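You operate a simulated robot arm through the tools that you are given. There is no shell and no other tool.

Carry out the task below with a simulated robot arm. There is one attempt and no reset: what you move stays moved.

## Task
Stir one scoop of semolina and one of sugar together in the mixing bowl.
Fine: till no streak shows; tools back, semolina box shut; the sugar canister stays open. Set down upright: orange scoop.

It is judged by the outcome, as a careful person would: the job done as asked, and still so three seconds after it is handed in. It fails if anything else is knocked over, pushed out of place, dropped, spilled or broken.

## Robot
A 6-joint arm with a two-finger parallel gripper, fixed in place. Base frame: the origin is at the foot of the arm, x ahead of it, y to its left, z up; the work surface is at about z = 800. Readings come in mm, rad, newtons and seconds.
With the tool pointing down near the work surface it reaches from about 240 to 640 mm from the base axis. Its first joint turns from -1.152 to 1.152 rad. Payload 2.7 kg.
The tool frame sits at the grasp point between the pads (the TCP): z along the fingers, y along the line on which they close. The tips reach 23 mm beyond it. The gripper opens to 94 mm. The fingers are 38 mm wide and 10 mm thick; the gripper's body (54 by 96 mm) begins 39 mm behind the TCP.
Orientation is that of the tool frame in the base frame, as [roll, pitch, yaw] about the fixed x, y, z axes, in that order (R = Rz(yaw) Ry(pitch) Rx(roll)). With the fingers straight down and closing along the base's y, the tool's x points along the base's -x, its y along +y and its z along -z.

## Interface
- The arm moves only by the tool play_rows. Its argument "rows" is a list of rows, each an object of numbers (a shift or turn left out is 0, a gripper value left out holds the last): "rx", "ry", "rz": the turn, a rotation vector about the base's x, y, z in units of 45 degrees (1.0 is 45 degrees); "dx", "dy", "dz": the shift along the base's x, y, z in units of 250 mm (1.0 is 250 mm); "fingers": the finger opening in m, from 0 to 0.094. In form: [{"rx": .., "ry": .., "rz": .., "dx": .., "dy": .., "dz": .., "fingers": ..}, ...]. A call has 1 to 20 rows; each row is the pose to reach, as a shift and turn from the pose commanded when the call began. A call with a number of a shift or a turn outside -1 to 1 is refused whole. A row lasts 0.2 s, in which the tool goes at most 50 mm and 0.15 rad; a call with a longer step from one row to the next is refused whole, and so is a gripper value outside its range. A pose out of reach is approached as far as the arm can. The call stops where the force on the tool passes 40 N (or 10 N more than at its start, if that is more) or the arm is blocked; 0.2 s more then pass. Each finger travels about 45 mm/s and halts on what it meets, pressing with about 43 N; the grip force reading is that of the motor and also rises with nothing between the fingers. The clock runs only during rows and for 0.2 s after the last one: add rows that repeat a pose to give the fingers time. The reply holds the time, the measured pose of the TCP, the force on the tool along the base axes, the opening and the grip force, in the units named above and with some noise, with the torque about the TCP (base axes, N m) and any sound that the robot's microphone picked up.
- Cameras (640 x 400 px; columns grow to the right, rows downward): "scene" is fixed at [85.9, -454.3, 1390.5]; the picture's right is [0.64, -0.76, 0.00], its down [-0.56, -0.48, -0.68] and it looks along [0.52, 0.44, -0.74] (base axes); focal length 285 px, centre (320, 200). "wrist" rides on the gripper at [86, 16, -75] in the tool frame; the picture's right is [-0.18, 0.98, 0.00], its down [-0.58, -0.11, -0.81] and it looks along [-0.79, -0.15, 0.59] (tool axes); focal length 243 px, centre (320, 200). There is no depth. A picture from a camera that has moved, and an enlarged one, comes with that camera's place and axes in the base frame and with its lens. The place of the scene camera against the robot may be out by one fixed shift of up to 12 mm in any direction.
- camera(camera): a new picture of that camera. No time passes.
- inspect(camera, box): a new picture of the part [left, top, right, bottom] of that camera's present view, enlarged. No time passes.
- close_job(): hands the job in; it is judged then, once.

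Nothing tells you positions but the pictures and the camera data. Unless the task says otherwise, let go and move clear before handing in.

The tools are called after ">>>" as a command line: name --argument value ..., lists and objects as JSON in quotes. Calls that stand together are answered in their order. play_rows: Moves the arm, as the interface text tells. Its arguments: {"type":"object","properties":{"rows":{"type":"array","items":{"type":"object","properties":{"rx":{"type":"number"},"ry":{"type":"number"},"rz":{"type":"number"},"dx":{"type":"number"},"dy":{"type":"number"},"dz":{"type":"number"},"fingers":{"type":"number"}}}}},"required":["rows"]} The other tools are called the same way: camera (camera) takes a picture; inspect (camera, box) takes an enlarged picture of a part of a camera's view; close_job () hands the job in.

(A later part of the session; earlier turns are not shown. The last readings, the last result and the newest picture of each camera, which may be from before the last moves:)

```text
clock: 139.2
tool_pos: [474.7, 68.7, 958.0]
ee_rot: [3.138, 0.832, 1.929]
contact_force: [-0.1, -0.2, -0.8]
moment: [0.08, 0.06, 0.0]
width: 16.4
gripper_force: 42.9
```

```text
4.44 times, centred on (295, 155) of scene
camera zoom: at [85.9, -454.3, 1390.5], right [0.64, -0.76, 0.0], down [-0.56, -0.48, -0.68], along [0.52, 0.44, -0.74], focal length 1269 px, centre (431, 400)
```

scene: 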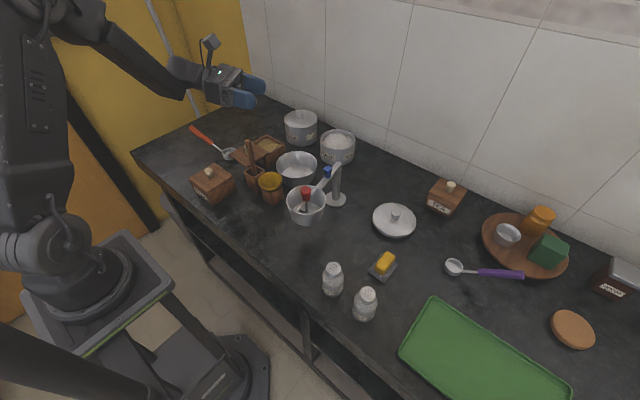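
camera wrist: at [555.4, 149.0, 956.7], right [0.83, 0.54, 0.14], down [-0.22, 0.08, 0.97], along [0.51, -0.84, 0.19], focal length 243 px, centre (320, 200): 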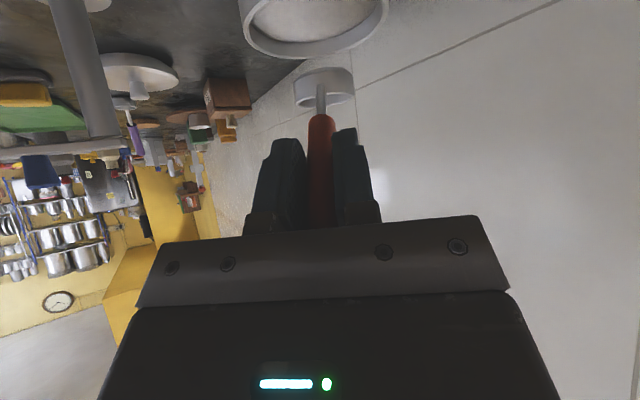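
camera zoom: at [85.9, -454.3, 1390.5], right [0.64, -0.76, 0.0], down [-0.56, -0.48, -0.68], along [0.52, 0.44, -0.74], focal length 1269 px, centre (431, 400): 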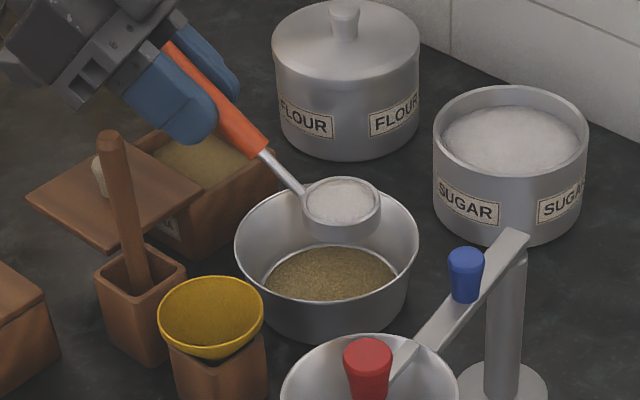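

Nothing spilled. Rolling the scoop to tip the sugar in.

>>> play_rows --rows '[{"rx": -0.043, "ry": 0.115, "rz": 0.1125}, {"rx": -0.086, "ry": 0.23, "rz": 0.225}, {"rx": -0.129, "ry": 0.3456, "rz": 0.3375}, {"rx": -0.1725, "ry": 0.461, "rz": 0.45}, {"rx": -0.2156, "ry": 0.576, "rz": 0.5625}, {"rx": -0.2587, "ry": 0.6912, "rz": 0.675}, {"rx": -0.2587, "ry": 0.6912, "rz": 0.675}]'

>>> play_rows --rows '[{"rx": -0.043, "ry": 0.115, "rz": 0.1125}, {"rx": -0.086, "ry": 0.23, "rz": 0.225}, {"rx": -0.129, "ry": 0.3456, "rz": 0.3375}, {"rx": -0.1725, "ry": 0.461, "rz": 0.45}, {"rx": -0.2156, "ry": 0.576, "rz": 0.5625}, {"rx": -0.2587, "ry": 0.6912, "rz": 0.675}, {"rx": -0.2587, "ry": 0.6912, "rz": 0.675}]'

>>> inspect --camera "scene" --box '[240, 110, 350, 200]'

>>> play_rows --rows '[{"rx": -0.043, "ry": 0.115, "rz": 0.1125}, {"rx": -0.086, "ry": 0.23, "rz": 0.225}, {"rx": -0.129, "ry": 0.3456, "rz": 0.3375}, {"rx": -0.1725, "ry": 0.461, "rz": 0.45}, {"rx": -0.2156, "ry": 0.576, "rz": 0.5625}, {"rx": -0.2587, "ry": 0.6912, "rz": 0.675}, {"rx": -0.2587, "ry": 0.6912, "rz": 0.675}]'

>>> play_rows --rows '[{"rx": -0.043, "ry": 0.115, "rz": 0.1125}, {"rx": -0.086, "ry": 0.23, "rz": 0.225}, {"rx": -0.129, "ry": 0.3456, "rz": 0.3375}, {"rx": -0.1725, "ry": 0.461, "rz": 0.45}, {"rx": -0.2156, "ry": 0.576, "rz": 0.5625}, {"rx": -0.2587, "ry": 0.6912, "rz": 0.675}, {"rx": -0.2587, "ry": 0.6912, "rz": 0.675}]'

>>> inspect --camera "wrist" --box '[230, 20, 390, 170]'

```text
clock: 140.8
tool_pos: [475.2, 69.7, 959.1]
ee_rot: [-2.484, 0.548, 2.909]
contact_force: [-0.2, -1.1, -1.0]
moment: [0.04, 0.07, 0.02]
width: 16.0
gripper_force: 42.8
```

```text
clock: 142.4
tool_pos: [474.9, 68.6, 956.7]
ee_rot: [-2.312, -0.002, -2.782]
contact_force: [-0.3, -0.4, -1.0]
moment: [0.03, 0.04, -0.01]
width: 16.3
gripper_force: 42.8
```

```text
4.44 times, centred on (295, 155) of scene
camera zoom: at [85.9, -454.3, 1390.5], right [0.64, -0.76, 0.0], down [-0.56, -0.48, -0.68], along [0.52, 0.44, -0.74], focal length 1269 px, centre (431, 400)
```

zoom: 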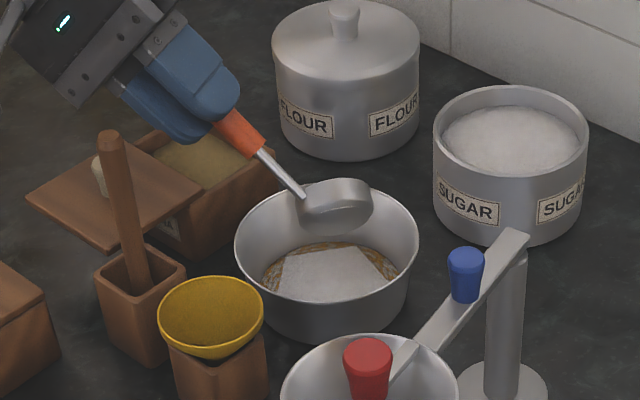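

```text
clock: 144.0
tool_pos: [474.5, 69.6, 956.1]
ee_rot: [-2.487, -0.552, -2.188]
contact_force: [-0.6, 0.0, -1.1]
moment: [0.06, 0.03, 0.02]
width: 16.2
gripper_force: 43.3
```

```text
clock: 145.6
tool_pos: [476.8, 69.4, 956.2]
ee_rot: [3.135, -0.828, -1.211]
contact_force: [-0.2, 0.2, -0.6]
moment: [0.06, 0.01, 0.0]
width: 16.1
gripper_force: 42.6
```

```text
2.67 times, centred on (310, 95) of wrist
camera zoom: at [462.6, 62.1, 1070.2], right [-0.96, -0.23, -0.13], down [-0.24, 0.96, 0.12], along [0.1, 0.14, -0.98], focal length 647 px, centre (347, 480)
```

zoom: 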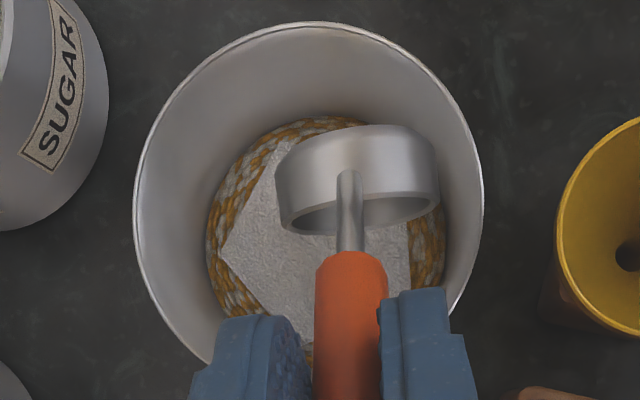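

Sugar is in the bowl with visible streaks. One more tip to empty the cup completely, then reverse.

>>> play_rows --rows '[{"dx": 0.001, "dy": 0.022, "dz": -0.026, "rx": -0.117, "ry": -0.044}, {"dx": 0.002, "dy": 0.043, "dz": -0.051, "rx": -0.234, "ry": -0.0875}, {"dx": 0.003, "dy": 0.065, "dz": -0.077, "rx": -0.351, "ry": -0.131}, {"dx": 0.003, "dy": 0.086, "dz": -0.102, "rx": -0.468, "ry": -0.175}, {"dx": 0.003, "dy": 0.086, "dz": -0.102, "rx": -0.468, "ry": -0.175}]'

>>> inspect --camera "scene" --box '[240, 110, 350, 200]'

>>> play_rows --rows '[{"dx": -0.001, "dy": -0.022, "dz": 0.026, "rx": 0.117, "ry": 0.044}, {"dx": -0.002, "dy": -0.043, "dz": 0.051, "rx": 0.234, "ry": 0.0875}, {"dx": -0.003, "dy": -0.065, "dz": 0.077, "rx": 0.351, "ry": 0.131}, {"dx": -0.003, "dy": -0.086, "dz": 0.102, "rx": 0.468, "ry": 0.175}, {"dx": -0.003, "dy": -0.086, "dz": 0.142, "rx": 0.468, "ry": 0.175}]'

>>> play_rows --rows '[{"rx": 0.043, "ry": -0.115, "rz": -0.1125}, {"rx": 0.086, "ry": -0.23, "rz": -0.225}, {"rx": 0.129, "ry": -0.3456, "rz": -0.3375}, {"rx": 0.1725, "ry": -0.461, "rz": -0.45}, {"rx": 0.2156, "ry": -0.576, "rz": -0.5625}, {"rx": 0.2587, "ry": -0.6912, "rz": -0.675}, {"rx": 0.2587, "ry": -0.6912, "rz": -0.675}]'

>>> play_rows --rows '[{"rx": 0.043, "ry": -0.115, "rz": -0.1125}, {"rx": 0.086, "ry": -0.23, "rz": -0.225}, {"rx": 0.129, "ry": -0.3456, "rz": -0.3375}, {"rx": 0.1725, "ry": -0.461, "rz": -0.45}, {"rx": 0.2156, "ry": -0.576, "rz": -0.5625}, {"rx": 0.2587, "ry": -0.6912, "rz": -0.675}, {"rx": 0.2587, "ry": -0.6912, "rz": -0.675}]'

>>> play_rows --rows '[{"rx": 0.043, "ry": -0.115, "rz": -0.1125}, {"rx": 0.086, "ry": -0.23, "rz": -0.225}, {"rx": 0.129, "ry": -0.3456, "rz": -0.3375}, {"rx": 0.1725, "ry": -0.461, "rz": -0.45}, {"rx": 0.2156, "ry": -0.576, "rz": -0.5625}, {"rx": 0.2587, "ry": -0.6912, "rz": -0.675}, {"rx": 0.2587, "ry": -0.6912, "rz": -0.675}]'

>>> play_rows --rows '[{"rx": 0.043, "ry": -0.115, "rz": -0.1125}, {"rx": 0.086, "ry": -0.23, "rz": -0.225}, {"rx": 0.129, "ry": -0.3456, "rz": -0.3375}, {"rx": 0.1725, "ry": -0.461, "rz": -0.45}, {"rx": 0.2156, "ry": -0.576, "rz": -0.5625}, {"rx": 0.2587, "ry": -0.6912, "rz": -0.675}, {"rx": 0.2587, "ry": -0.6912, "rz": -0.675}]'

>>> inspect --camera "scene" --box '[240, 110, 350, 200]'

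```text
clock: 146.8
tool_pos: [475.6, 90.9, 931.4]
ee_rot: [3.137, -1.226, -1.212]
contact_force: [-1.1, 0.8, -1.6]
moment: [0.06, 0.07, 0.01]
width: 15.9
gripper_force: 43.1
```

```text
4.44 times, centred on (295, 155) of scene
camera zoom: at [85.9, -454.3, 1390.5], right [0.64, -0.76, 0.0], down [-0.56, -0.48, -0.68], along [0.52, 0.44, -0.74], focal length 1269 px, centre (431, 400)
```

zoom: 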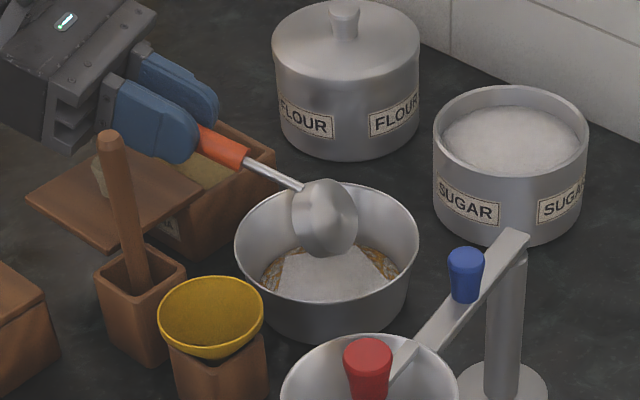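

```text
clock: 148.0
tool_pos: [475.3, 69.2, 966.9]
ee_rot: [3.139, -0.828, -1.212]
contact_force: [0.3, -0.4, -1.1]
moment: [0.08, 0.02, -0.01]
width: 16.3
gripper_force: 43.1
```

```text
clock: 149.6
tool_pos: [474.4, 69.4, 966.4]
ee_rot: [-2.486, -0.547, -2.19]
contact_force: [-0.8, -0.4, -0.9]
moment: [0.02, 0.03, 0.01]
width: 16.2
gripper_force: 43.2
```

```text
clock: 151.2
tool_pos: [474.1, 69.4, 968.0]
ee_rot: [-2.316, 0.001, -2.783]
contact_force: [-0.1, -0.6, -1.2]
moment: [0.05, 0.0, 0.03]
width: 15.9
gripper_force: 42.8
```

```text
clock: 152.8
tool_pos: [475.5, 68.4, 967.4]
ee_rot: [-2.487, 0.551, 2.901]
contact_force: [0.4, -0.5, -1.4]
moment: [0.06, 0.05, 0.01]
width: 16.0
gripper_force: 43.5
```

```text
clock: 154.4
tool_pos: [475.1, 68.8, 968.0]
ee_rot: [3.138, 0.831, 1.927]
contact_force: [0.1, -0.5, -1.2]
moment: [0.03, -0.01, -0.01]
width: 16.5
gripper_force: 42.7
```

```text
4.44 times, centred on (295, 155) of scene
camera zoom: at [85.9, -454.3, 1390.5], right [0.64, -0.76, 0.0], down [-0.56, -0.48, -0.68], along [0.52, 0.44, -0.74], focal length 1269 px, centre (431, 400)
```

zoom: 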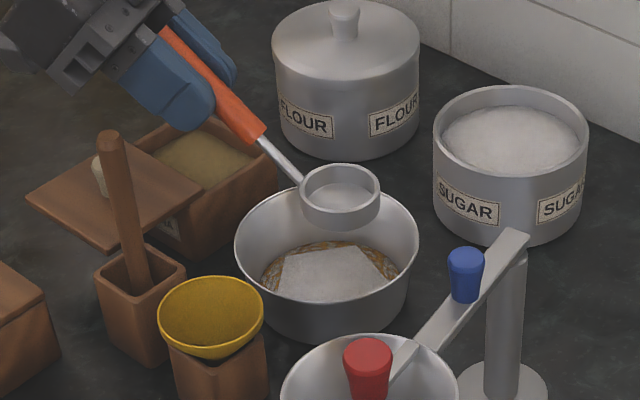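

Both ingredients are in and the scoop is empty. I'll take the scoop back to the left area to set it down upright.

>>> play_rows --rows '[{"dz": 0.07}, {"dz": 0.14, "dy": 0.06, "dx": -0.016, "rz": 0.013}, {"dz": 0.14, "dy": 0.2, "dx": -0.055, "rz": 0.045}, {"dz": 0.14, "dy": 0.36, "dx": -0.098, "rz": 0.08}, {"dz": 0.14, "dy": 0.52, "dx": -0.142, "rz": 0.116}, {"dz": 0.14, "dy": 0.68, "dx": -0.186, "rz": 0.152}, {"dz": 0.14, "dy": 0.84, "dx": -0.23, "rz": 0.188}, {"dz": 0.14, "dy": 0.95, "dx": -0.26, "rz": 0.212}, {"dz": 0.14, "dy": 0.981, "dx": -0.268, "rz": 0.222}, {"dz": 0.14, "dy": 0.981, "dx": -0.268, "rz": 0.222}]'

>>> play_rows --rows '[{"dz": -0.15}, {"dz": -0.3}, {"dz": -0.42}, {"dz": -0.47}, {"dz": -0.5}, {"dz": -0.5}]'

>>> inspect --camera "scene" --box '[150, 60, 270, 160]'

```text
clock: 156.6
tool_pos: [408.6, 315.2, 1002.1]
ee_rot: [3.14, 0.829, 2.105]
contact_force: [0.4, 0.0, -1.4]
moment: [0.04, 0.04, -0.02]
width: 16.1
gripper_force: 43.2
```

```text
clock: 158.0
tool_pos: [408.0, 315.8, 878.4]
ee_rot: [3.138, 0.83, 2.104]
contact_force: [0.5, 0.0, -0.8]
moment: [0.05, 0.02, 0.0]
width: 16.4
gripper_force: 43.3
```

```text
4.00 times, centred on (210, 110) of scene
camera zoom: at [85.9, -454.3, 1390.5], right [0.64, -0.76, 0.0], down [-0.56, -0.48, -0.68], along [0.52, 0.44, -0.74], focal length 1142 px, centre (760, 560)
```

zoom: 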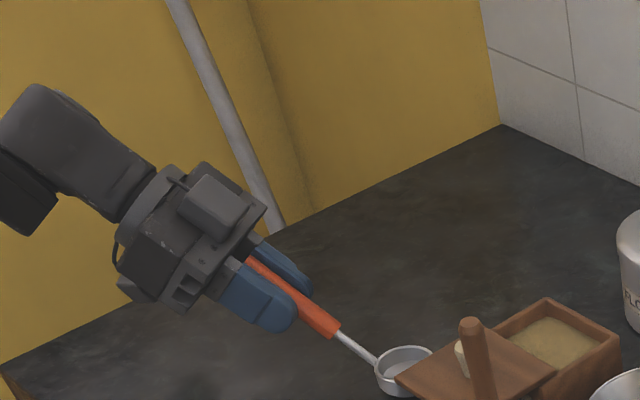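

Lowering the last few millimetres to light contact.

>>> play_rows --rows '[{"dz": -0.01}, {"dz": -0.018}, {"dz": -0.022}, {"dz": -0.022}]'

>>> play_rows --rows '[{"dz": -0.004}, {"dz": -0.004}]'

```text
clock: 159.0
tool_pos: [407.8, 313.5, 872.8]
ee_rot: [3.138, 0.831, 2.101]
contact_force: [-1.8, -1.0, 6.0]
moment: [-0.47, -0.15, -0.18]
width: 16.3
gripper_force: 42.9
```

```text
clock: 159.6
tool_pos: [408.5, 314.6, 871.7]
ee_rot: [3.136, 0.83, 2.101]
contact_force: [-3.3, -2.0, 16.3]
moment: [-1.08, -0.48, -0.2]
width: 16.1
gripper_force: 43.1
```

>>> play_rows --rows '[{"dz": 0.005}, {"dz": 0.005, "fingers": 0.03}, {"dz": 0.005, "fingers": 0.06}, {"dz": 0.005, "fingers": 0.06}, {"dz": 0.005, "fingers": 0.06}]'

>>> play_rows --rows '[{"dz": 0.1}, {"dz": 0.25}, {"dz": 0.4}, {"dz": 0.5}, {"dz": 0.5}]'

>>> inspect --camera "scene" --box '[150, 60, 290, 180]'

```text
clock: 160.8
tool_pos: [408.6, 314.7, 871.2]
ee_rot: [3.14, 0.83, 2.104]
contact_force: [-0.4, -0.1, 0.7]
moment: [0.0, 0.0, 0.02]
width: 60.0
gripper_force: 0.0
```

```text
clock: 162.0
tool_pos: [408.5, 314.4, 996.9]
ee_rot: [3.14, 0.832, 2.103]
contact_force: [0.3, -0.3, 0.3]
moment: [0.01, 0.0, -0.03]
width: 60.0
gripper_force: 0.0
```

```text
3.33 times, centred on (220, 120) of scene
camera zoom: at [85.9, -454.3, 1390.5], right [0.64, -0.76, 0.0], down [-0.56, -0.48, -0.68], along [0.52, 0.44, -0.74], focal length 951 px, centre (653, 467)
```

zoom: 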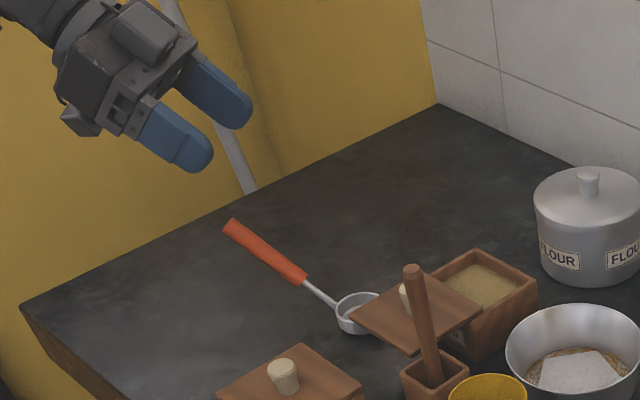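

The scoop stands upright. I'll go vertical, regrip it and return it to its original spot.

>>> play_rows --rows '[{"rx": 0.15, "ry": 0.089}, {"rx": 0.3, "ry": 0.178}, {"rx": 0.45, "ry": 0.267}, {"rx": 0.6, "ry": 0.356}, {"rx": 0.75, "ry": 0.445}, {"rx": 0.91, "ry": 0.534}, {"rx": 0.912, "ry": 0.535}]'

>>> camera --camera "wrist"

```text
clock: 163.6
tool_pos: [408.4, 314.8, 996.0]
ee_rot: [3.135, -0.001, 2.104]
contact_force: [-0.5, -0.9, 0.9]
moment: [-0.01, 0.03, 0.0]
width: 60.0
gripper_force: 0.1
```

```text
taken
camera wrist: at [379.3, 397.9, 1070.7], right [0.94, 0.34, 0.0], down [0.2, -0.56, 0.8], along [0.28, -0.76, -0.59], focal length 243 px, centre (320, 200)
```

wrist: 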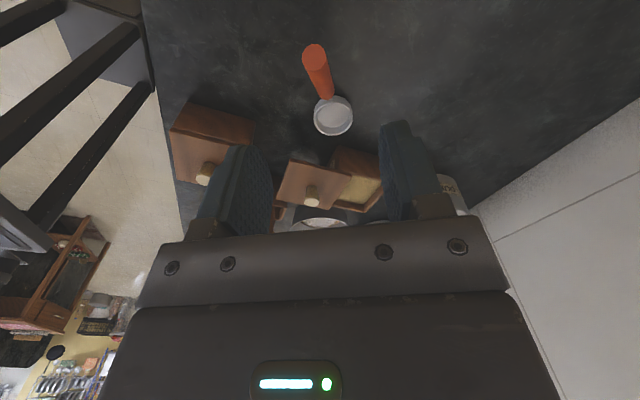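

>>> inspect --camera "wrist" --box '[260, 20, 400, 160]'

```text
2.86 times, centred on (330, 90) of wrist
camera zoom: at [379.3, 397.9, 1070.7], right [0.94, 0.34, 0.0], down [0.2, -0.56, 0.8], along [0.28, -0.76, -0.59], focal length 693 px, centre (291, 514)
```

zoom: 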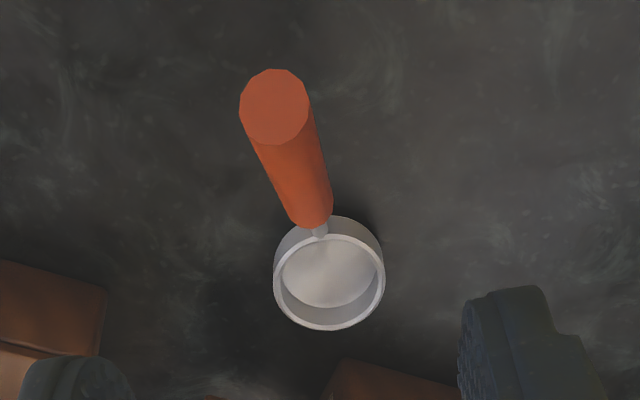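

The scoop sits about 9 mm further forward than before. I'll shift to match, descend and regrip.

>>> play_rows --rows '[{"dx": 0.0136, "dy": -0.034}, {"dx": 0.0136, "dy": -0.034, "dz": -0.15}, {"dx": 0.0136, "dy": -0.034, "dz": -0.3}, {"dx": 0.0136, "dy": -0.034, "dz": -0.42}, {"dx": 0.0136, "dy": -0.034, "dz": -0.48}, {"dx": 0.0136, "dy": -0.034, "dz": -0.494}, {"dx": 0.0136, "dy": -0.034, "dz": -0.494}]'

>>> inspect --camera "scene" --box '[150, 60, 270, 160]'

>>> camera --camera "wrist"

```text
clock: 165.2
tool_pos: [411.9, 305.8, 874.3]
ee_rot: [3.139, 0.0, 2.103]
contact_force: [0.4, -1.0, 0.3]
moment: [-0.02, 0.02, -0.03]
width: 59.8
gripper_force: 0.0
```

```text
4.00 times, centred on (210, 110) of scene
camera zoom: at [85.9, -454.3, 1390.5], right [0.64, -0.76, 0.0], down [-0.56, -0.48, -0.68], along [0.52, 0.44, -0.74], focal length 1142 px, centre (760, 560)
```

zoom: 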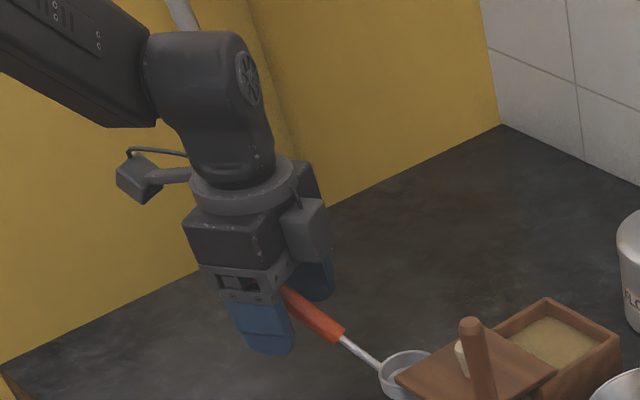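

```text
taken
camera wrist: at [382.8, 389.4, 947.0], right [0.94, 0.34, 0.0], down [0.2, -0.56, 0.81], along [0.28, -0.76, -0.59], focal length 243 px, centre (320, 200)
```

wrist: 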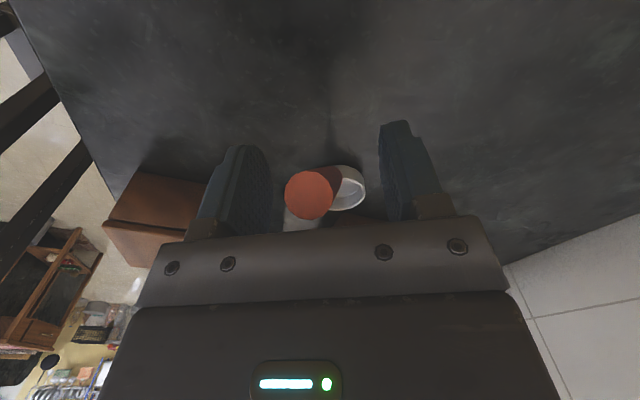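

The relative position matches the first grip. Closing and lifting.

>>> play_rows --rows '[{"fingers": 0.012}, {"fingers": 0.012}, {"fingers": 0.012}, {"fingers": 0.012}, {"fingers": 0.012}]'

>>> play_rows --rows '[{"dz": 0.02}, {"dz": 0.06}, {"dz": 0.15}, {"dz": 0.3}, {"dz": 0.45}, {"dz": 0.6}, {"dz": 0.73}, {"dz": 0.73}]'

>>> inspect --camera "scene" --box '[140, 30, 280, 140]'

>>> camera --camera "wrist"

```text
clock: 166.4
tool_pos: [411.8, 306.1, 873.1]
ee_rot: [3.139, 0.0, 2.102]
contact_force: [1.1, 0.2, 0.2]
moment: [0.04, -0.01, 0.04]
width: 16.2
gripper_force: 43.0
```

```text
clock: 168.2
tool_pos: [411.5, 305.1, 1055.7]
ee_rot: [3.137, 0.001, 2.104]
contact_force: [-0.1, -0.4, 0.4]
moment: [0.02, 0.02, 0.01]
width: 16.0
gripper_force: 43.1
```

```text
3.64 times, centred on (210, 85) of scene
camera zoom: at [85.9, -454.3, 1390.5], right [0.64, -0.76, 0.0], down [-0.56, -0.48, -0.68], along [0.52, 0.44, -0.74], focal length 1038 px, centre (720, 618)
```

zoom: 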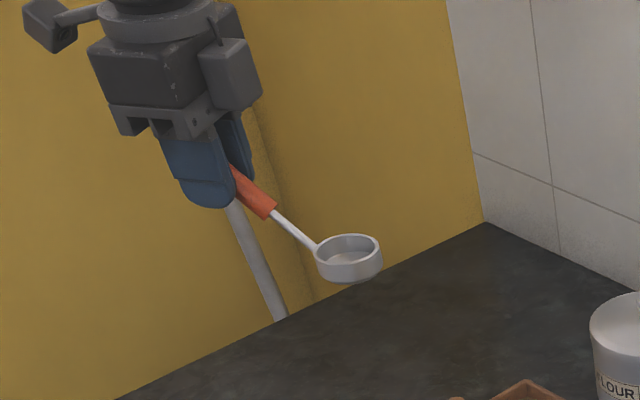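

```text
taken
camera wrist: at [383.6, 388.9, 1129.6], right [0.94, 0.34, 0.0], down [0.2, -0.56, 0.81], along [0.28, -0.76, -0.59], focal length 243 px, centre (320, 200)
```

wrist: 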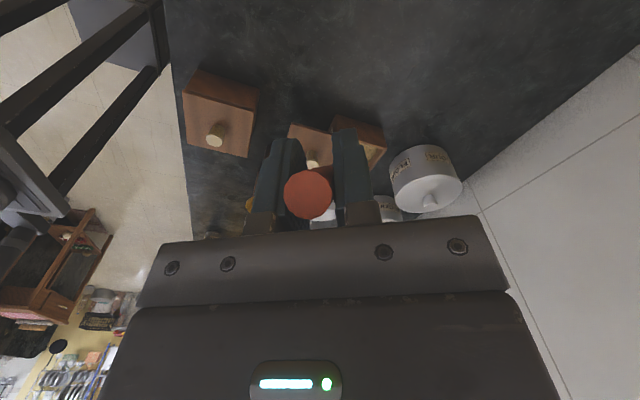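

>>> play_rows --rows '[{"dx": -0.06, "dy": -0.08, "rz": 0.13}, {"dx": -0.13, "dy": -0.17, "rz": 0.27}, {"dx": -0.2, "dy": -0.26, "rz": 0.41}, {"dx": -0.27, "dy": -0.35, "rz": 0.54}, {"dx": -0.326, "dy": -0.42, "rz": 0.66}, {"dx": -0.326, "dy": -0.42, "rz": 0.66}]'

>>> play_rows --rows '[{"dx": -0.04, "dy": -0.11, "rz": 0.1}, {"dx": -0.09, "dy": -0.26, "rz": 0.21}, {"dx": -0.14, "dy": -0.41, "rz": 0.32}, {"dx": -0.19, "dy": -0.56, "rz": 0.43}, {"dx": -0.24, "dy": -0.71, "rz": 0.54}, {"dx": -0.285, "dy": -0.84, "rz": 0.65}, {"dx": -0.298, "dy": -0.878, "rz": 0.671}, {"dx": -0.298, "dy": -0.878, "rz": 0.671}]'

>>> camera --camera "scene"

```text
clock: 169.6
tool_pos: [331.1, 199.8, 1055.8]
ee_rot: [3.138, 0.0, 2.625]
contact_force: [0.1, 0.9, -0.6]
moment: [0.02, 0.06, 0.03]
width: 16.2
gripper_force: 42.7
```

```text
clock: 171.4
tool_pos: [255.0, -19.2, 1055.7]
ee_rot: [3.136, 0.0, -3.135]
contact_force: [-0.8, 0.2, 0.1]
moment: [0.05, 0.06, -0.01]
width: 16.3
gripper_force: 43.0
```

```text
taken
```

scene: 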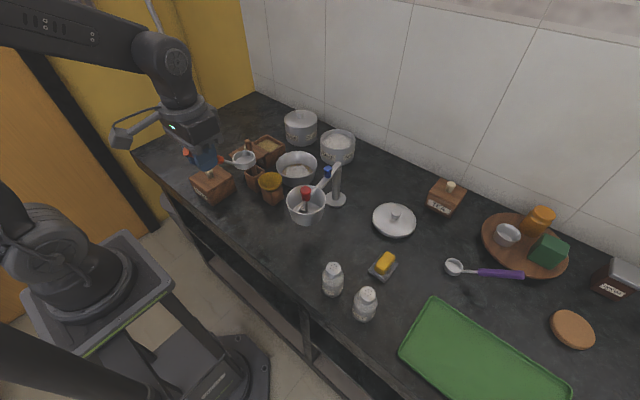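

Over the original spot. Lowering.

>>> play_rows --rows '[{"dz": -0.15}, {"dz": -0.31}, {"dz": -0.47}, {"dz": -0.6}, {"dz": -0.67}, {"dz": -0.705}, {"dz": -0.705}]'

>>> play_rows --rows '[{"dz": -0.008}, {"dz": -0.016}, {"dz": -0.024}, {"dz": -0.024}]'

```text
clock: 173.0
tool_pos: [255.6, -20.2, 878.6]
ee_rot: [3.139, 0.0, -3.135]
contact_force: [-0.1, 0.0, -1.3]
moment: [-0.01, 0.05, -0.01]
width: 16.3
gripper_force: 43.6
```

```text
clock: 174.0
tool_pos: [255.1, -17.3, 873.6]
ee_rot: [3.138, 0.0, -3.135]
contact_force: [-5.8, -1.1, 14.9]
moment: [0.01, -0.77, -0.06]
width: 16.3
gripper_force: 43.0
```

Contact made. Relaxing slightly and releasing.

>>> play_rows --rows '[{"dz": 0.004}, {"dz": 0.004, "fingers": 0.025}, {"dz": 0.004, "fingers": 0.06}, {"dz": 0.004, "fingers": 0.06}, {"dz": 0.004, "fingers": 0.06}]'

>>> play_rows --rows '[{"dz": 0.1}, {"dz": 0.25}, {"dz": 0.4}, {"dz": 0.56}, {"dz": 0.72}, {"dz": 0.72}]'

>>> inspect --camera "scene" --box '[180, 120, 300, 230]'

```text
clock: 175.2
tool_pos: [254.8, -18.4, 873.6]
ee_rot: [3.138, 0.001, -3.134]
contact_force: [-0.4, 0.0, 0.4]
moment: [-0.05, 0.02, 0.0]
width: 59.9
gripper_force: 0.0
```

```text
clock: 176.6
tool_pos: [256.8, -19.1, 1056.1]
ee_rot: [3.138, 0.0, -3.134]
contact_force: [-1.3, 0.7, 0.0]
moment: [0.0, -0.04, -0.03]
width: 60.0
gripper_force: 0.2
```

```text
3.64 times, centred on (240, 175) of scene
camera zoom: at [85.9, -454.3, 1390.5], right [0.64, -0.76, 0.0], down [-0.56, -0.48, -0.68], along [0.52, 0.44, -0.74], focal length 1038 px, centre (611, 291)
```

zoom: 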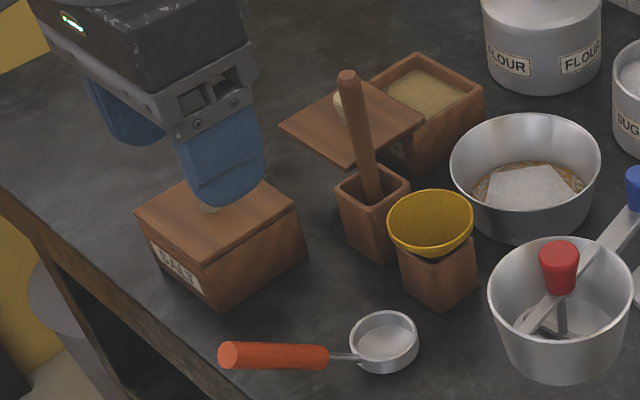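

The scoop is back in place and upright. Next I'll close the semolina box: move above the lid knob near (459,145).

>>> play_rows --rows '[{"dx": 0.1, "dy": 0.08}, {"dx": 0.22, "dy": 0.178}, {"dx": 0.34, "dy": 0.276}, {"dx": 0.46, "dy": 0.373}, {"dx": 0.58, "dy": 0.47}, {"dx": 0.7, "dy": 0.568}, {"dx": 0.79, "dy": 0.64}, {"dx": 0.808, "dy": 0.656}, {"dx": 0.808, "dy": 0.656, "dz": -0.15}, {"dx": 0.808, "dy": 0.656, "dz": -0.3}, {"dx": 0.808, "dy": 0.656, "dz": -0.42}, {"dx": 0.808, "dy": 0.656, "dz": -0.5}, {"dx": 0.808, "dy": 0.656, "dz": -0.58}, {"dx": 0.808, "dy": 0.656, "dz": -0.58}]'

>>> camera --camera "wrist"

```text
clock: 179.6
tool_pos: [457.2, 144.0, 908.9]
ee_rot: [3.138, 0.0, -3.133]
contact_force: [0.1, 0.0, -0.5]
moment: [0.0, 0.05, 0.0]
width: 60.1
gripper_force: 0.0
```

```text
taken
camera wrist: at [372.4, 160.5, 982.7], right [0.18, 0.98, 0.0], down [0.58, -0.11, 0.81], along [0.79, -0.14, -0.59], focal length 243 px, centre (320, 200)
```

wrist: 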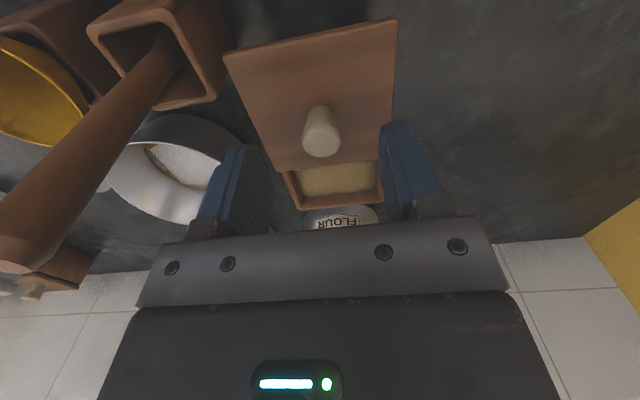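

>>> play_rows --rows '[{"dy": 0.004, "dx": 0.004, "dz": -0.05}, {"dy": 0.004, "dx": 0.004, "dz": -0.108}, {"dy": 0.004, "dx": 0.004, "dz": -0.108}, {"dy": 0.004, "dx": 0.004, "dz": -0.108, "fingers": 0.012}, {"dy": 0.004, "dx": 0.004, "dz": -0.108, "fingers": 0.012}, {"dy": 0.004, "dx": 0.004, "dz": -0.108, "fingers": 0.012}, {"dy": 0.004, "dx": 0.004, "dz": -0.108, "fingers": 0.012}, {"dy": 0.004, "dx": 0.004, "dz": -0.108, "fingers": 0.012}]'

```text
clock: 181.4
tool_pos: [458.6, 144.5, 882.9]
ee_rot: [3.139, -0.001, -3.134]
contact_force: [0.4, -4.9, -0.6]
moment: [-0.03, -0.09, 0.01]
width: 20.9
gripper_force: 45.6
```

Gripped with little load. Sliding the lid back toward +x.

>>> play_rows --rows '[{"dx": 0.03}, {"dx": 0.06}, {"dx": 0.09}, {"dx": 0.12}, {"dx": 0.15}, {"dx": 0.18}, {"dx": 0.21}, {"dx": 0.24}, {"dx": 0.24}]'

>>> play_rows --rows '[{"dx": 0.008}, {"dx": 0.016}, {"dx": 0.024}, {"dx": 0.024}]'

>>> inspect --camera "scene" --box '[235, 105, 325, 175]'

>>> camera --camera "wrist"

```text
clock: 183.4
tool_pos: [519.3, 145.8, 882.2]
ee_rot: [3.138, 0.002, -3.136]
contact_force: [-0.2, -22.7, 10.9]
moment: [-0.07, 0.79, 0.0]
width: 20.7
gripper_force: 45.3
```

```text
clock: 184.4
tool_pos: [526.4, 144.4, 882.4]
ee_rot: [3.136, -0.004, -3.134]
contact_force: [-0.8, -19.8, 0.3]
moment: [-0.01, -0.83, 0.05]
width: 20.6
gripper_force: 45.4
```

```text
5.71 times, centred on (280, 140) of scene
camera zoom: at [85.8, -454.8, 1390.4], right [0.64, -0.76, 0.0], down [-0.56, -0.47, -0.68], along [0.52, 0.44, -0.74], focal length 1631 px, centre (549, 543)
```

zoom: 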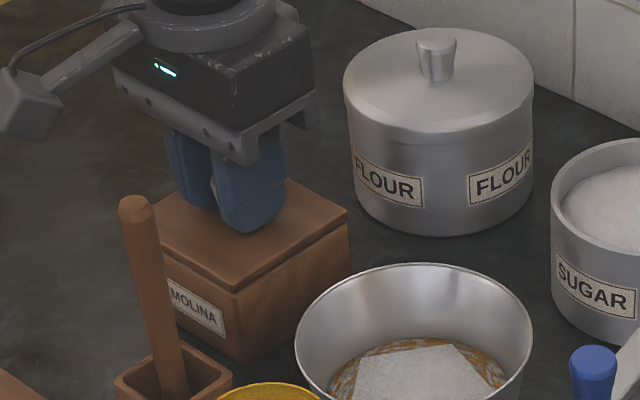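

```text
taken
camera wrist: at [439.3, 161.4, 956.1], right [0.18, 0.98, 0.0], down [0.58, -0.11, 0.81], along [0.79, -0.14, -0.59], focal length 243 px, centre (320, 200)
```

wrist: 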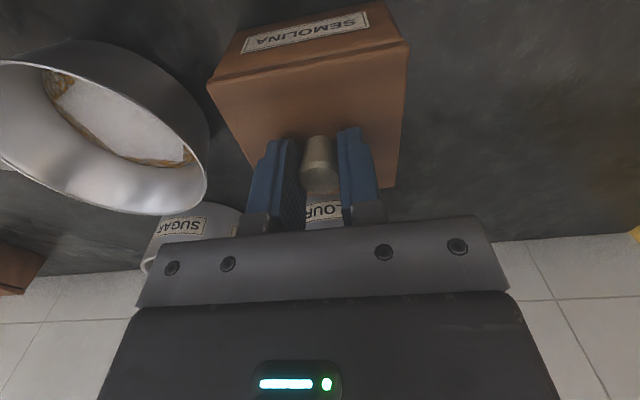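

>>> inspect --camera "wrist" --box '[180, 0, 460, 230]'

>>> inspect --camera "scene" --box '[245, 125, 310, 175]'

```text
1.74 times, centred on (320, 115) of wrist
camera zoom: at [439.3, 161.4, 956.1], right [0.18, 0.98, 0.0], down [0.58, -0.11, 0.81], along [0.79, -0.14, -0.59], focal length 422 px, centre (320, 348)
```

zoom: 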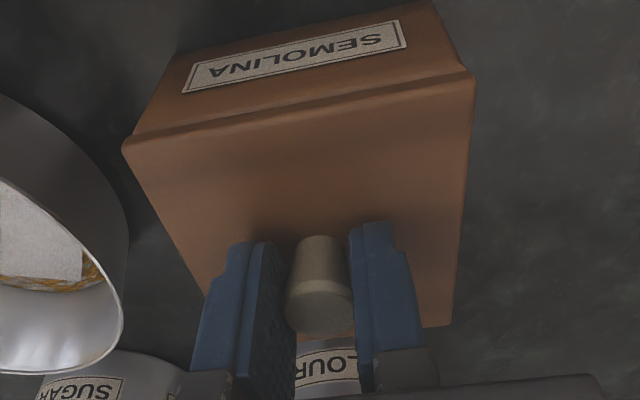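

```text
8.00 times, centred on (278, 150) of scene
camera zoom: at [85.8, -454.8, 1390.4], right [0.64, -0.76, 0.0], down [-0.56, -0.47, -0.68], along [0.52, 0.44, -0.74], focal length 2283 px, centre (660, 600)
```

zoom: 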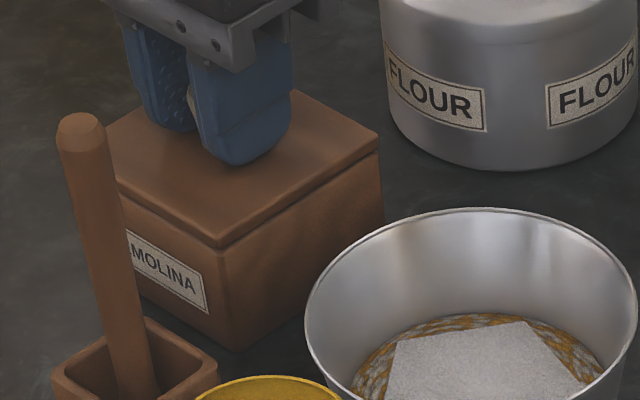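

>>> play_rows --rows '[{"dx": 0.004}, {"dx": 0.008}, {"dx": 0.008}]'

```text
clock: 185.2
tool_pos: [526.4, 144.6, 881.6]
ee_rot: [3.14, -0.005, -3.137]
contact_force: [-11.3, -24.2, 4.4]
moment: [-0.06, 0.01, 0.02]
width: 20.7
gripper_force: 45.1
```

The lid hit its end stop, so the box is shut. I'll relax, release and rise.

>>> play_rows --rows '[{"dx": -0.006}, {"dx": -0.006, "fingers": 0.05}, {"dx": -0.006, "fingers": 0.05}, {"dx": -0.006, "fingers": 0.05}, {"dx": -0.006, "dz": 0.1}, {"dx": -0.006, "dz": 0.25}, {"dx": -0.006, "dz": 0.42}, {"dx": -0.006, "dz": 0.58}, {"dx": -0.006, "dz": 0.62}]'

>>> inspect --camera "scene" --box '[225, 105, 325, 195]'

>>> camera --camera "wrist"

```text
clock: 187.2
tool_pos: [525.6, 145.5, 1037.8]
ee_rot: [3.138, 0.0, -3.134]
contact_force: [-0.1, -0.9, -1.2]
moment: [-0.01, -0.02, -0.01]
width: 49.8
gripper_force: 0.0
```

```text
4.44 times, centred on (275, 150) of scene
camera zoom: at [85.9, -454.3, 1390.5], right [0.64, -0.76, 0.0], down [-0.56, -0.48, -0.68], along [0.52, 0.44, -0.74], focal length 1269 px, centre (520, 422)
```

zoom: 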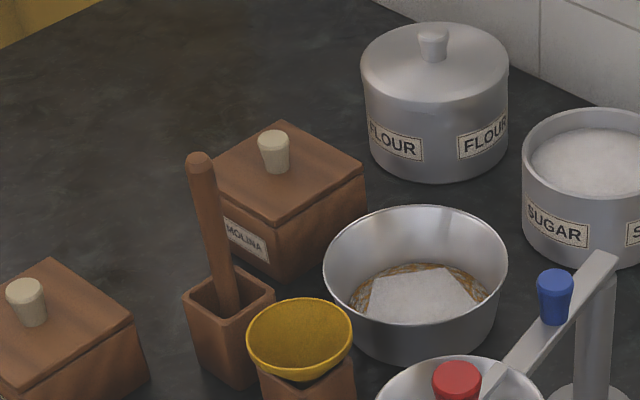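

```text
taken
camera wrist: at [440.1, 162.1, 1112.4], right [0.18, 0.98, 0.0], down [0.58, -0.11, 0.81], along [0.79, -0.14, -0.59], focal length 243 px, centre (320, 200)
```

wrist: 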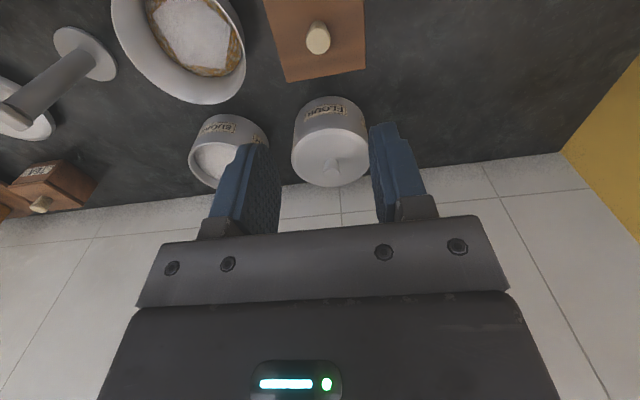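

The semolina box is shut like at the start. Now for the stirring stick: I'll get a good view of it before gripping.

>>> play_rows --rows '[{"dx": -0.13, "dy": -0.05}, {"dx": -0.28, "dy": -0.108}, {"dx": -0.43, "dy": -0.166}, {"dx": -0.58, "dy": -0.224}, {"dx": -0.72, "dy": -0.278}, {"dx": -0.782, "dy": -0.302}, {"dx": -0.782, "dy": -0.302}]'

>>> camera --camera "wrist"

>>> inspect --camera "wrist" --box '[230, 40, 410, 210]'

```text
clock: 188.8
tool_pos: [331.3, 70.7, 1037.5]
ee_rot: [3.14, -0.001, -3.135]
contact_force: [-0.9, -0.6, -0.8]
moment: [-0.05, -0.02, -0.02]
width: 50.3
gripper_force: 0.0
```

```text
taken
camera wrist: at [245.1, 86.6, 1111.0], right [0.18, 0.98, 0.0], down [0.58, -0.11, 0.81], along [0.79, -0.14, -0.59], focal length 243 px, centre (320, 200)
```

wrist: 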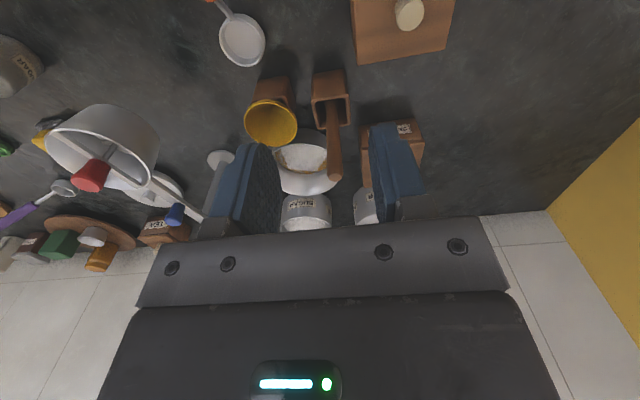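

```text
2.35 times, centred on (320, 125) of wrist
camera zoom: at [245.1, 86.6, 1111.0], right [0.18, 0.98, 0.0], down [0.58, -0.11, 0.81], along [0.79, -0.14, -0.59], focal length 571 px, centre (320, 376)
```

zoom: 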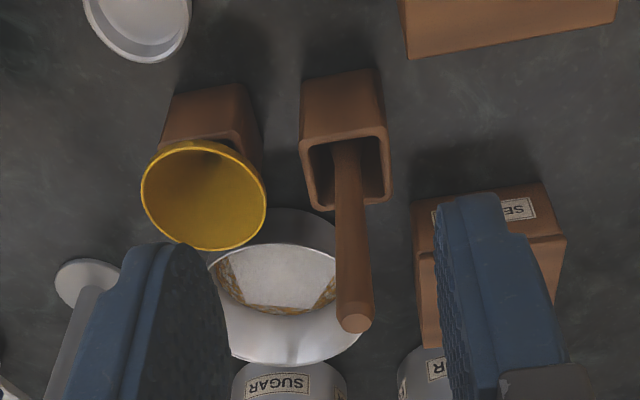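

The stick is nearly vertical at about (414,70) with its top near z=957. I'll move above it and descend with the fingers straddling it.

>>> play_rows --rows '[{"dx": 0.15}, {"dx": 0.3}, {"dx": 0.333, "dy": -0.004}, {"dx": 0.333, "dy": -0.004, "dz": -0.12}, {"dx": 0.333, "dy": -0.004, "dz": -0.24}, {"dx": 0.333, "dy": -0.004, "dz": -0.34}, {"dx": 0.333, "dy": -0.004, "dz": -0.42}, {"dx": 0.333, "dy": -0.004, "dz": -0.42}]'

>>> camera --camera "wrist"

>>> inspect --camera "scene" --box '[210, 110, 310, 200]'

```text
clock: 190.6
tool_pos: [412.7, 71.1, 932.0]
ee_rot: [3.139, 0.001, -3.134]
contact_force: [-0.5, 0.7, 0.5]
moment: [0.01, 0.01, 0.0]
width: 50.0
gripper_force: 0.0
```

```text
taken
camera wrist: at [326.0, 87.4, 1005.7], right [0.18, 0.98, 0.0], down [0.58, -0.11, 0.81], along [0.79, -0.14, -0.59], focal length 243 px, centre (320, 200)
```

wrist: 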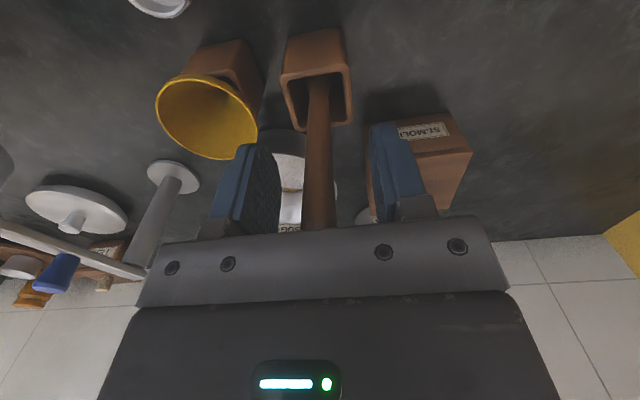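

```text
4.44 times, centred on (260, 155) of scene
camera zoom: at [85.9, -454.3, 1390.5], right [0.64, -0.76, 0.0], down [-0.56, -0.48, -0.68], along [0.52, 0.44, -0.74], focal length 1269 px, centre (587, 400)
```

zoom: 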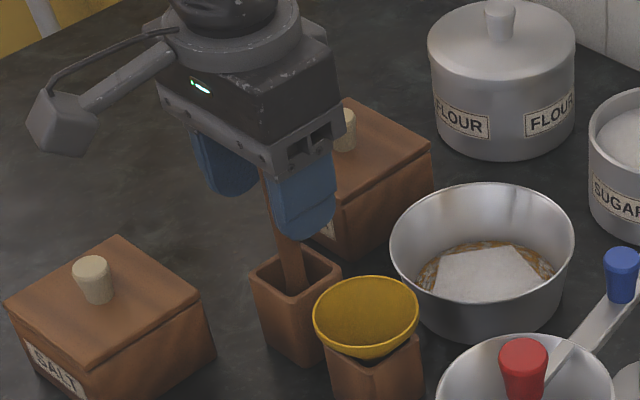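

>>> play_rows --rows '[{"dy": -0.01}, {"dy": -0.01, "fingers": 0.03}, {"dy": -0.01, "fingers": 0.008}, {"dy": -0.01, "fingers": 0.008}, {"dy": -0.01, "fingers": 0.008}, {"dy": -0.01, "fingers": 0.008}]'

```text
clock: 192.0
tool_pos: [411.5, 68.1, 932.6]
ee_rot: [3.138, 0.001, -3.135]
contact_force: [0.1, -0.7, 0.1]
moment: [0.02, -0.01, 0.02]
width: 14.6
gripper_force: 43.0
```

The stick is gripped (14.6 mm). Lifting it straight up out of the crock.

>>> play_rows --rows '[{"dz": 0.03}, {"dz": 0.08}, {"dz": 0.16}, {"dz": 0.24}, {"dz": 0.32}, {"dz": 0.36}, {"dz": 0.36}]'

>>> inspect --camera "scene" --box '[210, 90, 310, 200]'

>>> camera --camera "wrist"

```text
clock: 193.6
tool_pos: [413.6, 67.5, 1022.3]
ee_rot: [3.137, 0.0, -3.135]
contact_force: [0.3, -0.1, -1.6]
moment: [0.01, 0.04, 0.0]
width: 14.7
gripper_force: 43.1
```

```text
3.64 times, centred on (260, 145) of scene
camera zoom: at [85.9, -454.3, 1390.5], right [0.64, -0.76, 0.0], down [-0.56, -0.48, -0.68], along [0.52, 0.44, -0.74], focal length 1038 px, centre (538, 400)
```

zoom: 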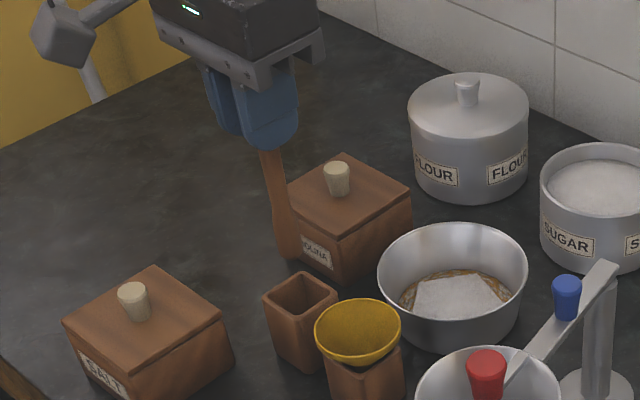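

```text
taken
camera wrist: at [326.9, 84.4, 1096.1], right [0.18, 0.98, 0.0], down [0.58, -0.11, 0.81], along [0.79, -0.14, -0.59], focal length 243 px, centre (320, 200)
```

wrist: 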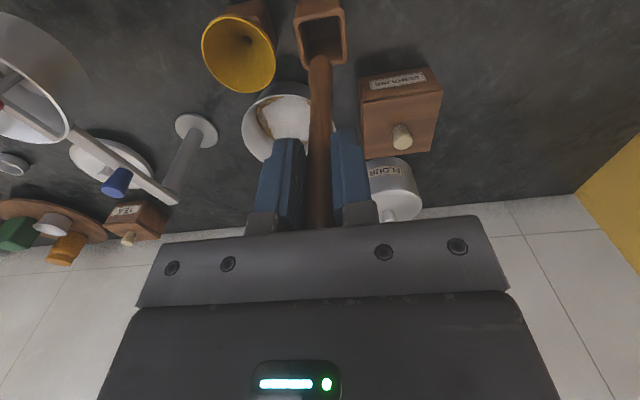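

>>> inspect --camera "scene" --box '[225, 120, 285, 180]'

>>> inspect --camera "wrist" --box '[220, 0, 420, 220]'

```text
6.67 times, centred on (255, 150) of scene
camera zoom: at [85.9, -454.3, 1390.5], right [0.64, -0.76, 0.0], down [-0.56, -0.48, -0.68], along [0.52, 0.44, -0.74], focal length 1903 px, centre (753, 533)
```

zoom: 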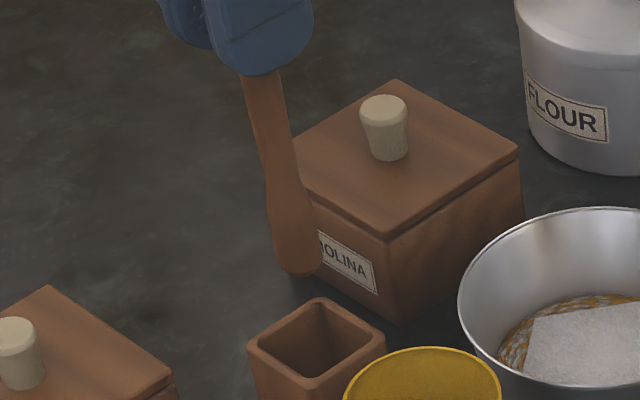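

```text
1.82 times, centred on (320, 110) of wrist
camera zoom: at [326.9, 84.4, 1096.1], right [0.18, 0.98, 0.0], down [0.58, -0.11, 0.81], along [0.79, -0.14, -0.59], focal length 441 px, centre (320, 364)
```

zoom: 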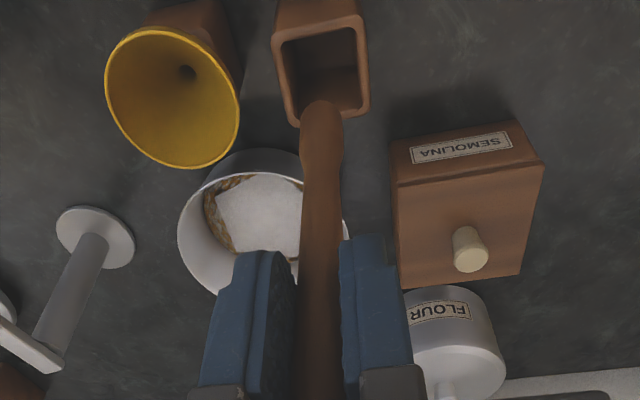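

The stirrer is a wooden spoon about 130 mm below the grip. I'll carry it over the bowl centre (about (519,5)) and lower it in.

>>> play_rows --rows '[{"dx": 0.08, "dy": -0.047}, {"dx": 0.18, "dy": -0.106}, {"dx": 0.28, "dy": -0.165}, {"dx": 0.38, "dy": -0.224}, {"dx": 0.4236, "dy": -0.25}, {"dx": 0.4236, "dy": -0.25, "dz": -0.06}, {"dx": 0.4236, "dy": -0.25, "dz": -0.14}, {"dx": 0.4236, "dy": -0.25, "dz": -0.22}, {"dx": 0.4236, "dy": -0.25, "dz": -0.29}, {"dx": 0.4236, "dy": -0.25, "dz": -0.31}, {"dx": 0.4236, "dy": -0.25, "dz": -0.31}]'

>>> inspect --camera "scene" --box '[250, 120, 350, 200]'

>>> inspect --camera "wrist" --box '[220, 0, 420, 220]'

```text
clock: 196.0
tool_pos: [518.5, 5.5, 946.3]
ee_rot: [3.138, 0.0, -3.136]
contact_force: [0.0, -0.3, -0.3]
moment: [-0.03, 0.02, 0.0]
width: 14.9
gripper_force: 42.7
```

```text
5.00 times, centred on (300, 160) of scene
camera zoom: at [85.9, -454.3, 1390.5], right [0.64, -0.76, 0.0], down [-0.56, -0.48, -0.68], along [0.52, 0.44, -0.74], focal length 1427 px, centre (420, 400)
```

zoom: 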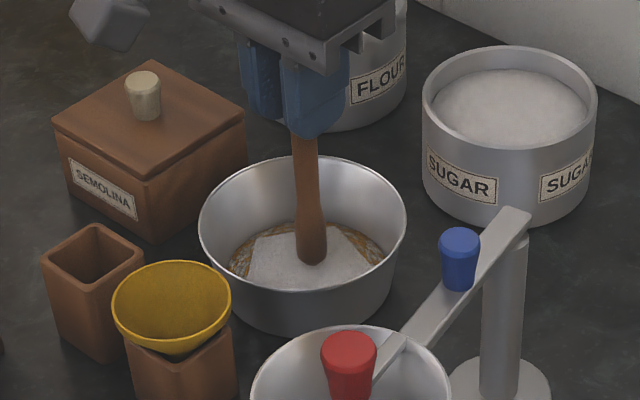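

```text
1.82 times, centred on (320, 110) of wrist
camera zoom: at [432.8, 21.6, 1018.5], right [0.18, 0.98, 0.0], down [0.58, -0.11, 0.81], along [0.79, -0.14, -0.59], focal length 441 px, centre (320, 364)
```

zoom: 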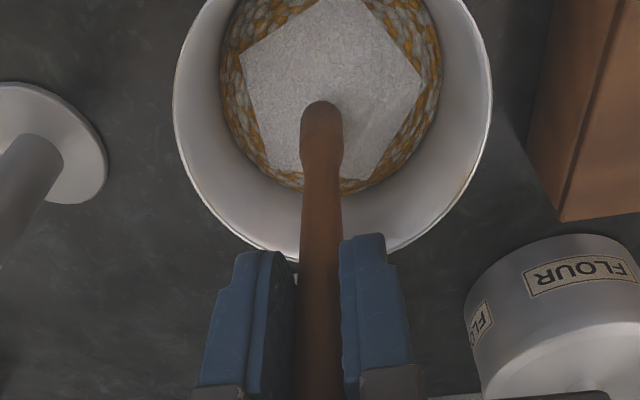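

The spoon is just above the mixture; bowl centre reads about (517,9). I'll lower gently until I feel the bowl floor.

>>> play_rows --rows '[{"dx": -0.006, "dy": 0.014, "dz": -0.01}, {"dx": -0.006, "dy": 0.014, "dz": -0.02}, {"dx": -0.006, "dy": 0.014, "dz": -0.03}, {"dx": -0.006, "dy": 0.014, "dz": -0.03}]'

>>> play_rows --rows '[{"dz": -0.006}, {"dz": -0.012}, {"dz": -0.012}]'

>>> play_rows --rows '[{"dz": -0.006}, {"dz": -0.01}, {"dz": -0.01}]'

```text
clock: 197.0
tool_pos: [518.5, 8.4, 937.5]
ee_rot: [3.139, 0.0, -3.137]
contact_force: [0.1, 0.1, -0.7]
moment: [0.0, -0.02, 0.01]
width: 14.7
gripper_force: 42.7
```

```text
clock: 197.8
tool_pos: [516.3, 8.4, 936.2]
ee_rot: [3.137, 0.002, -3.135]
contact_force: [0.2, 0.0, 0.3]
moment: [-0.02, -0.02, 0.01]
width: 14.7
gripper_force: 43.3
```

```text
clock: 198.6
tool_pos: [515.4, 7.8, 933.8]
ee_rot: [3.139, -0.001, -3.135]
contact_force: [0.0, -0.5, -0.8]
moment: [0.04, 0.01, 0.04]
width: 14.7
gripper_force: 42.9
```

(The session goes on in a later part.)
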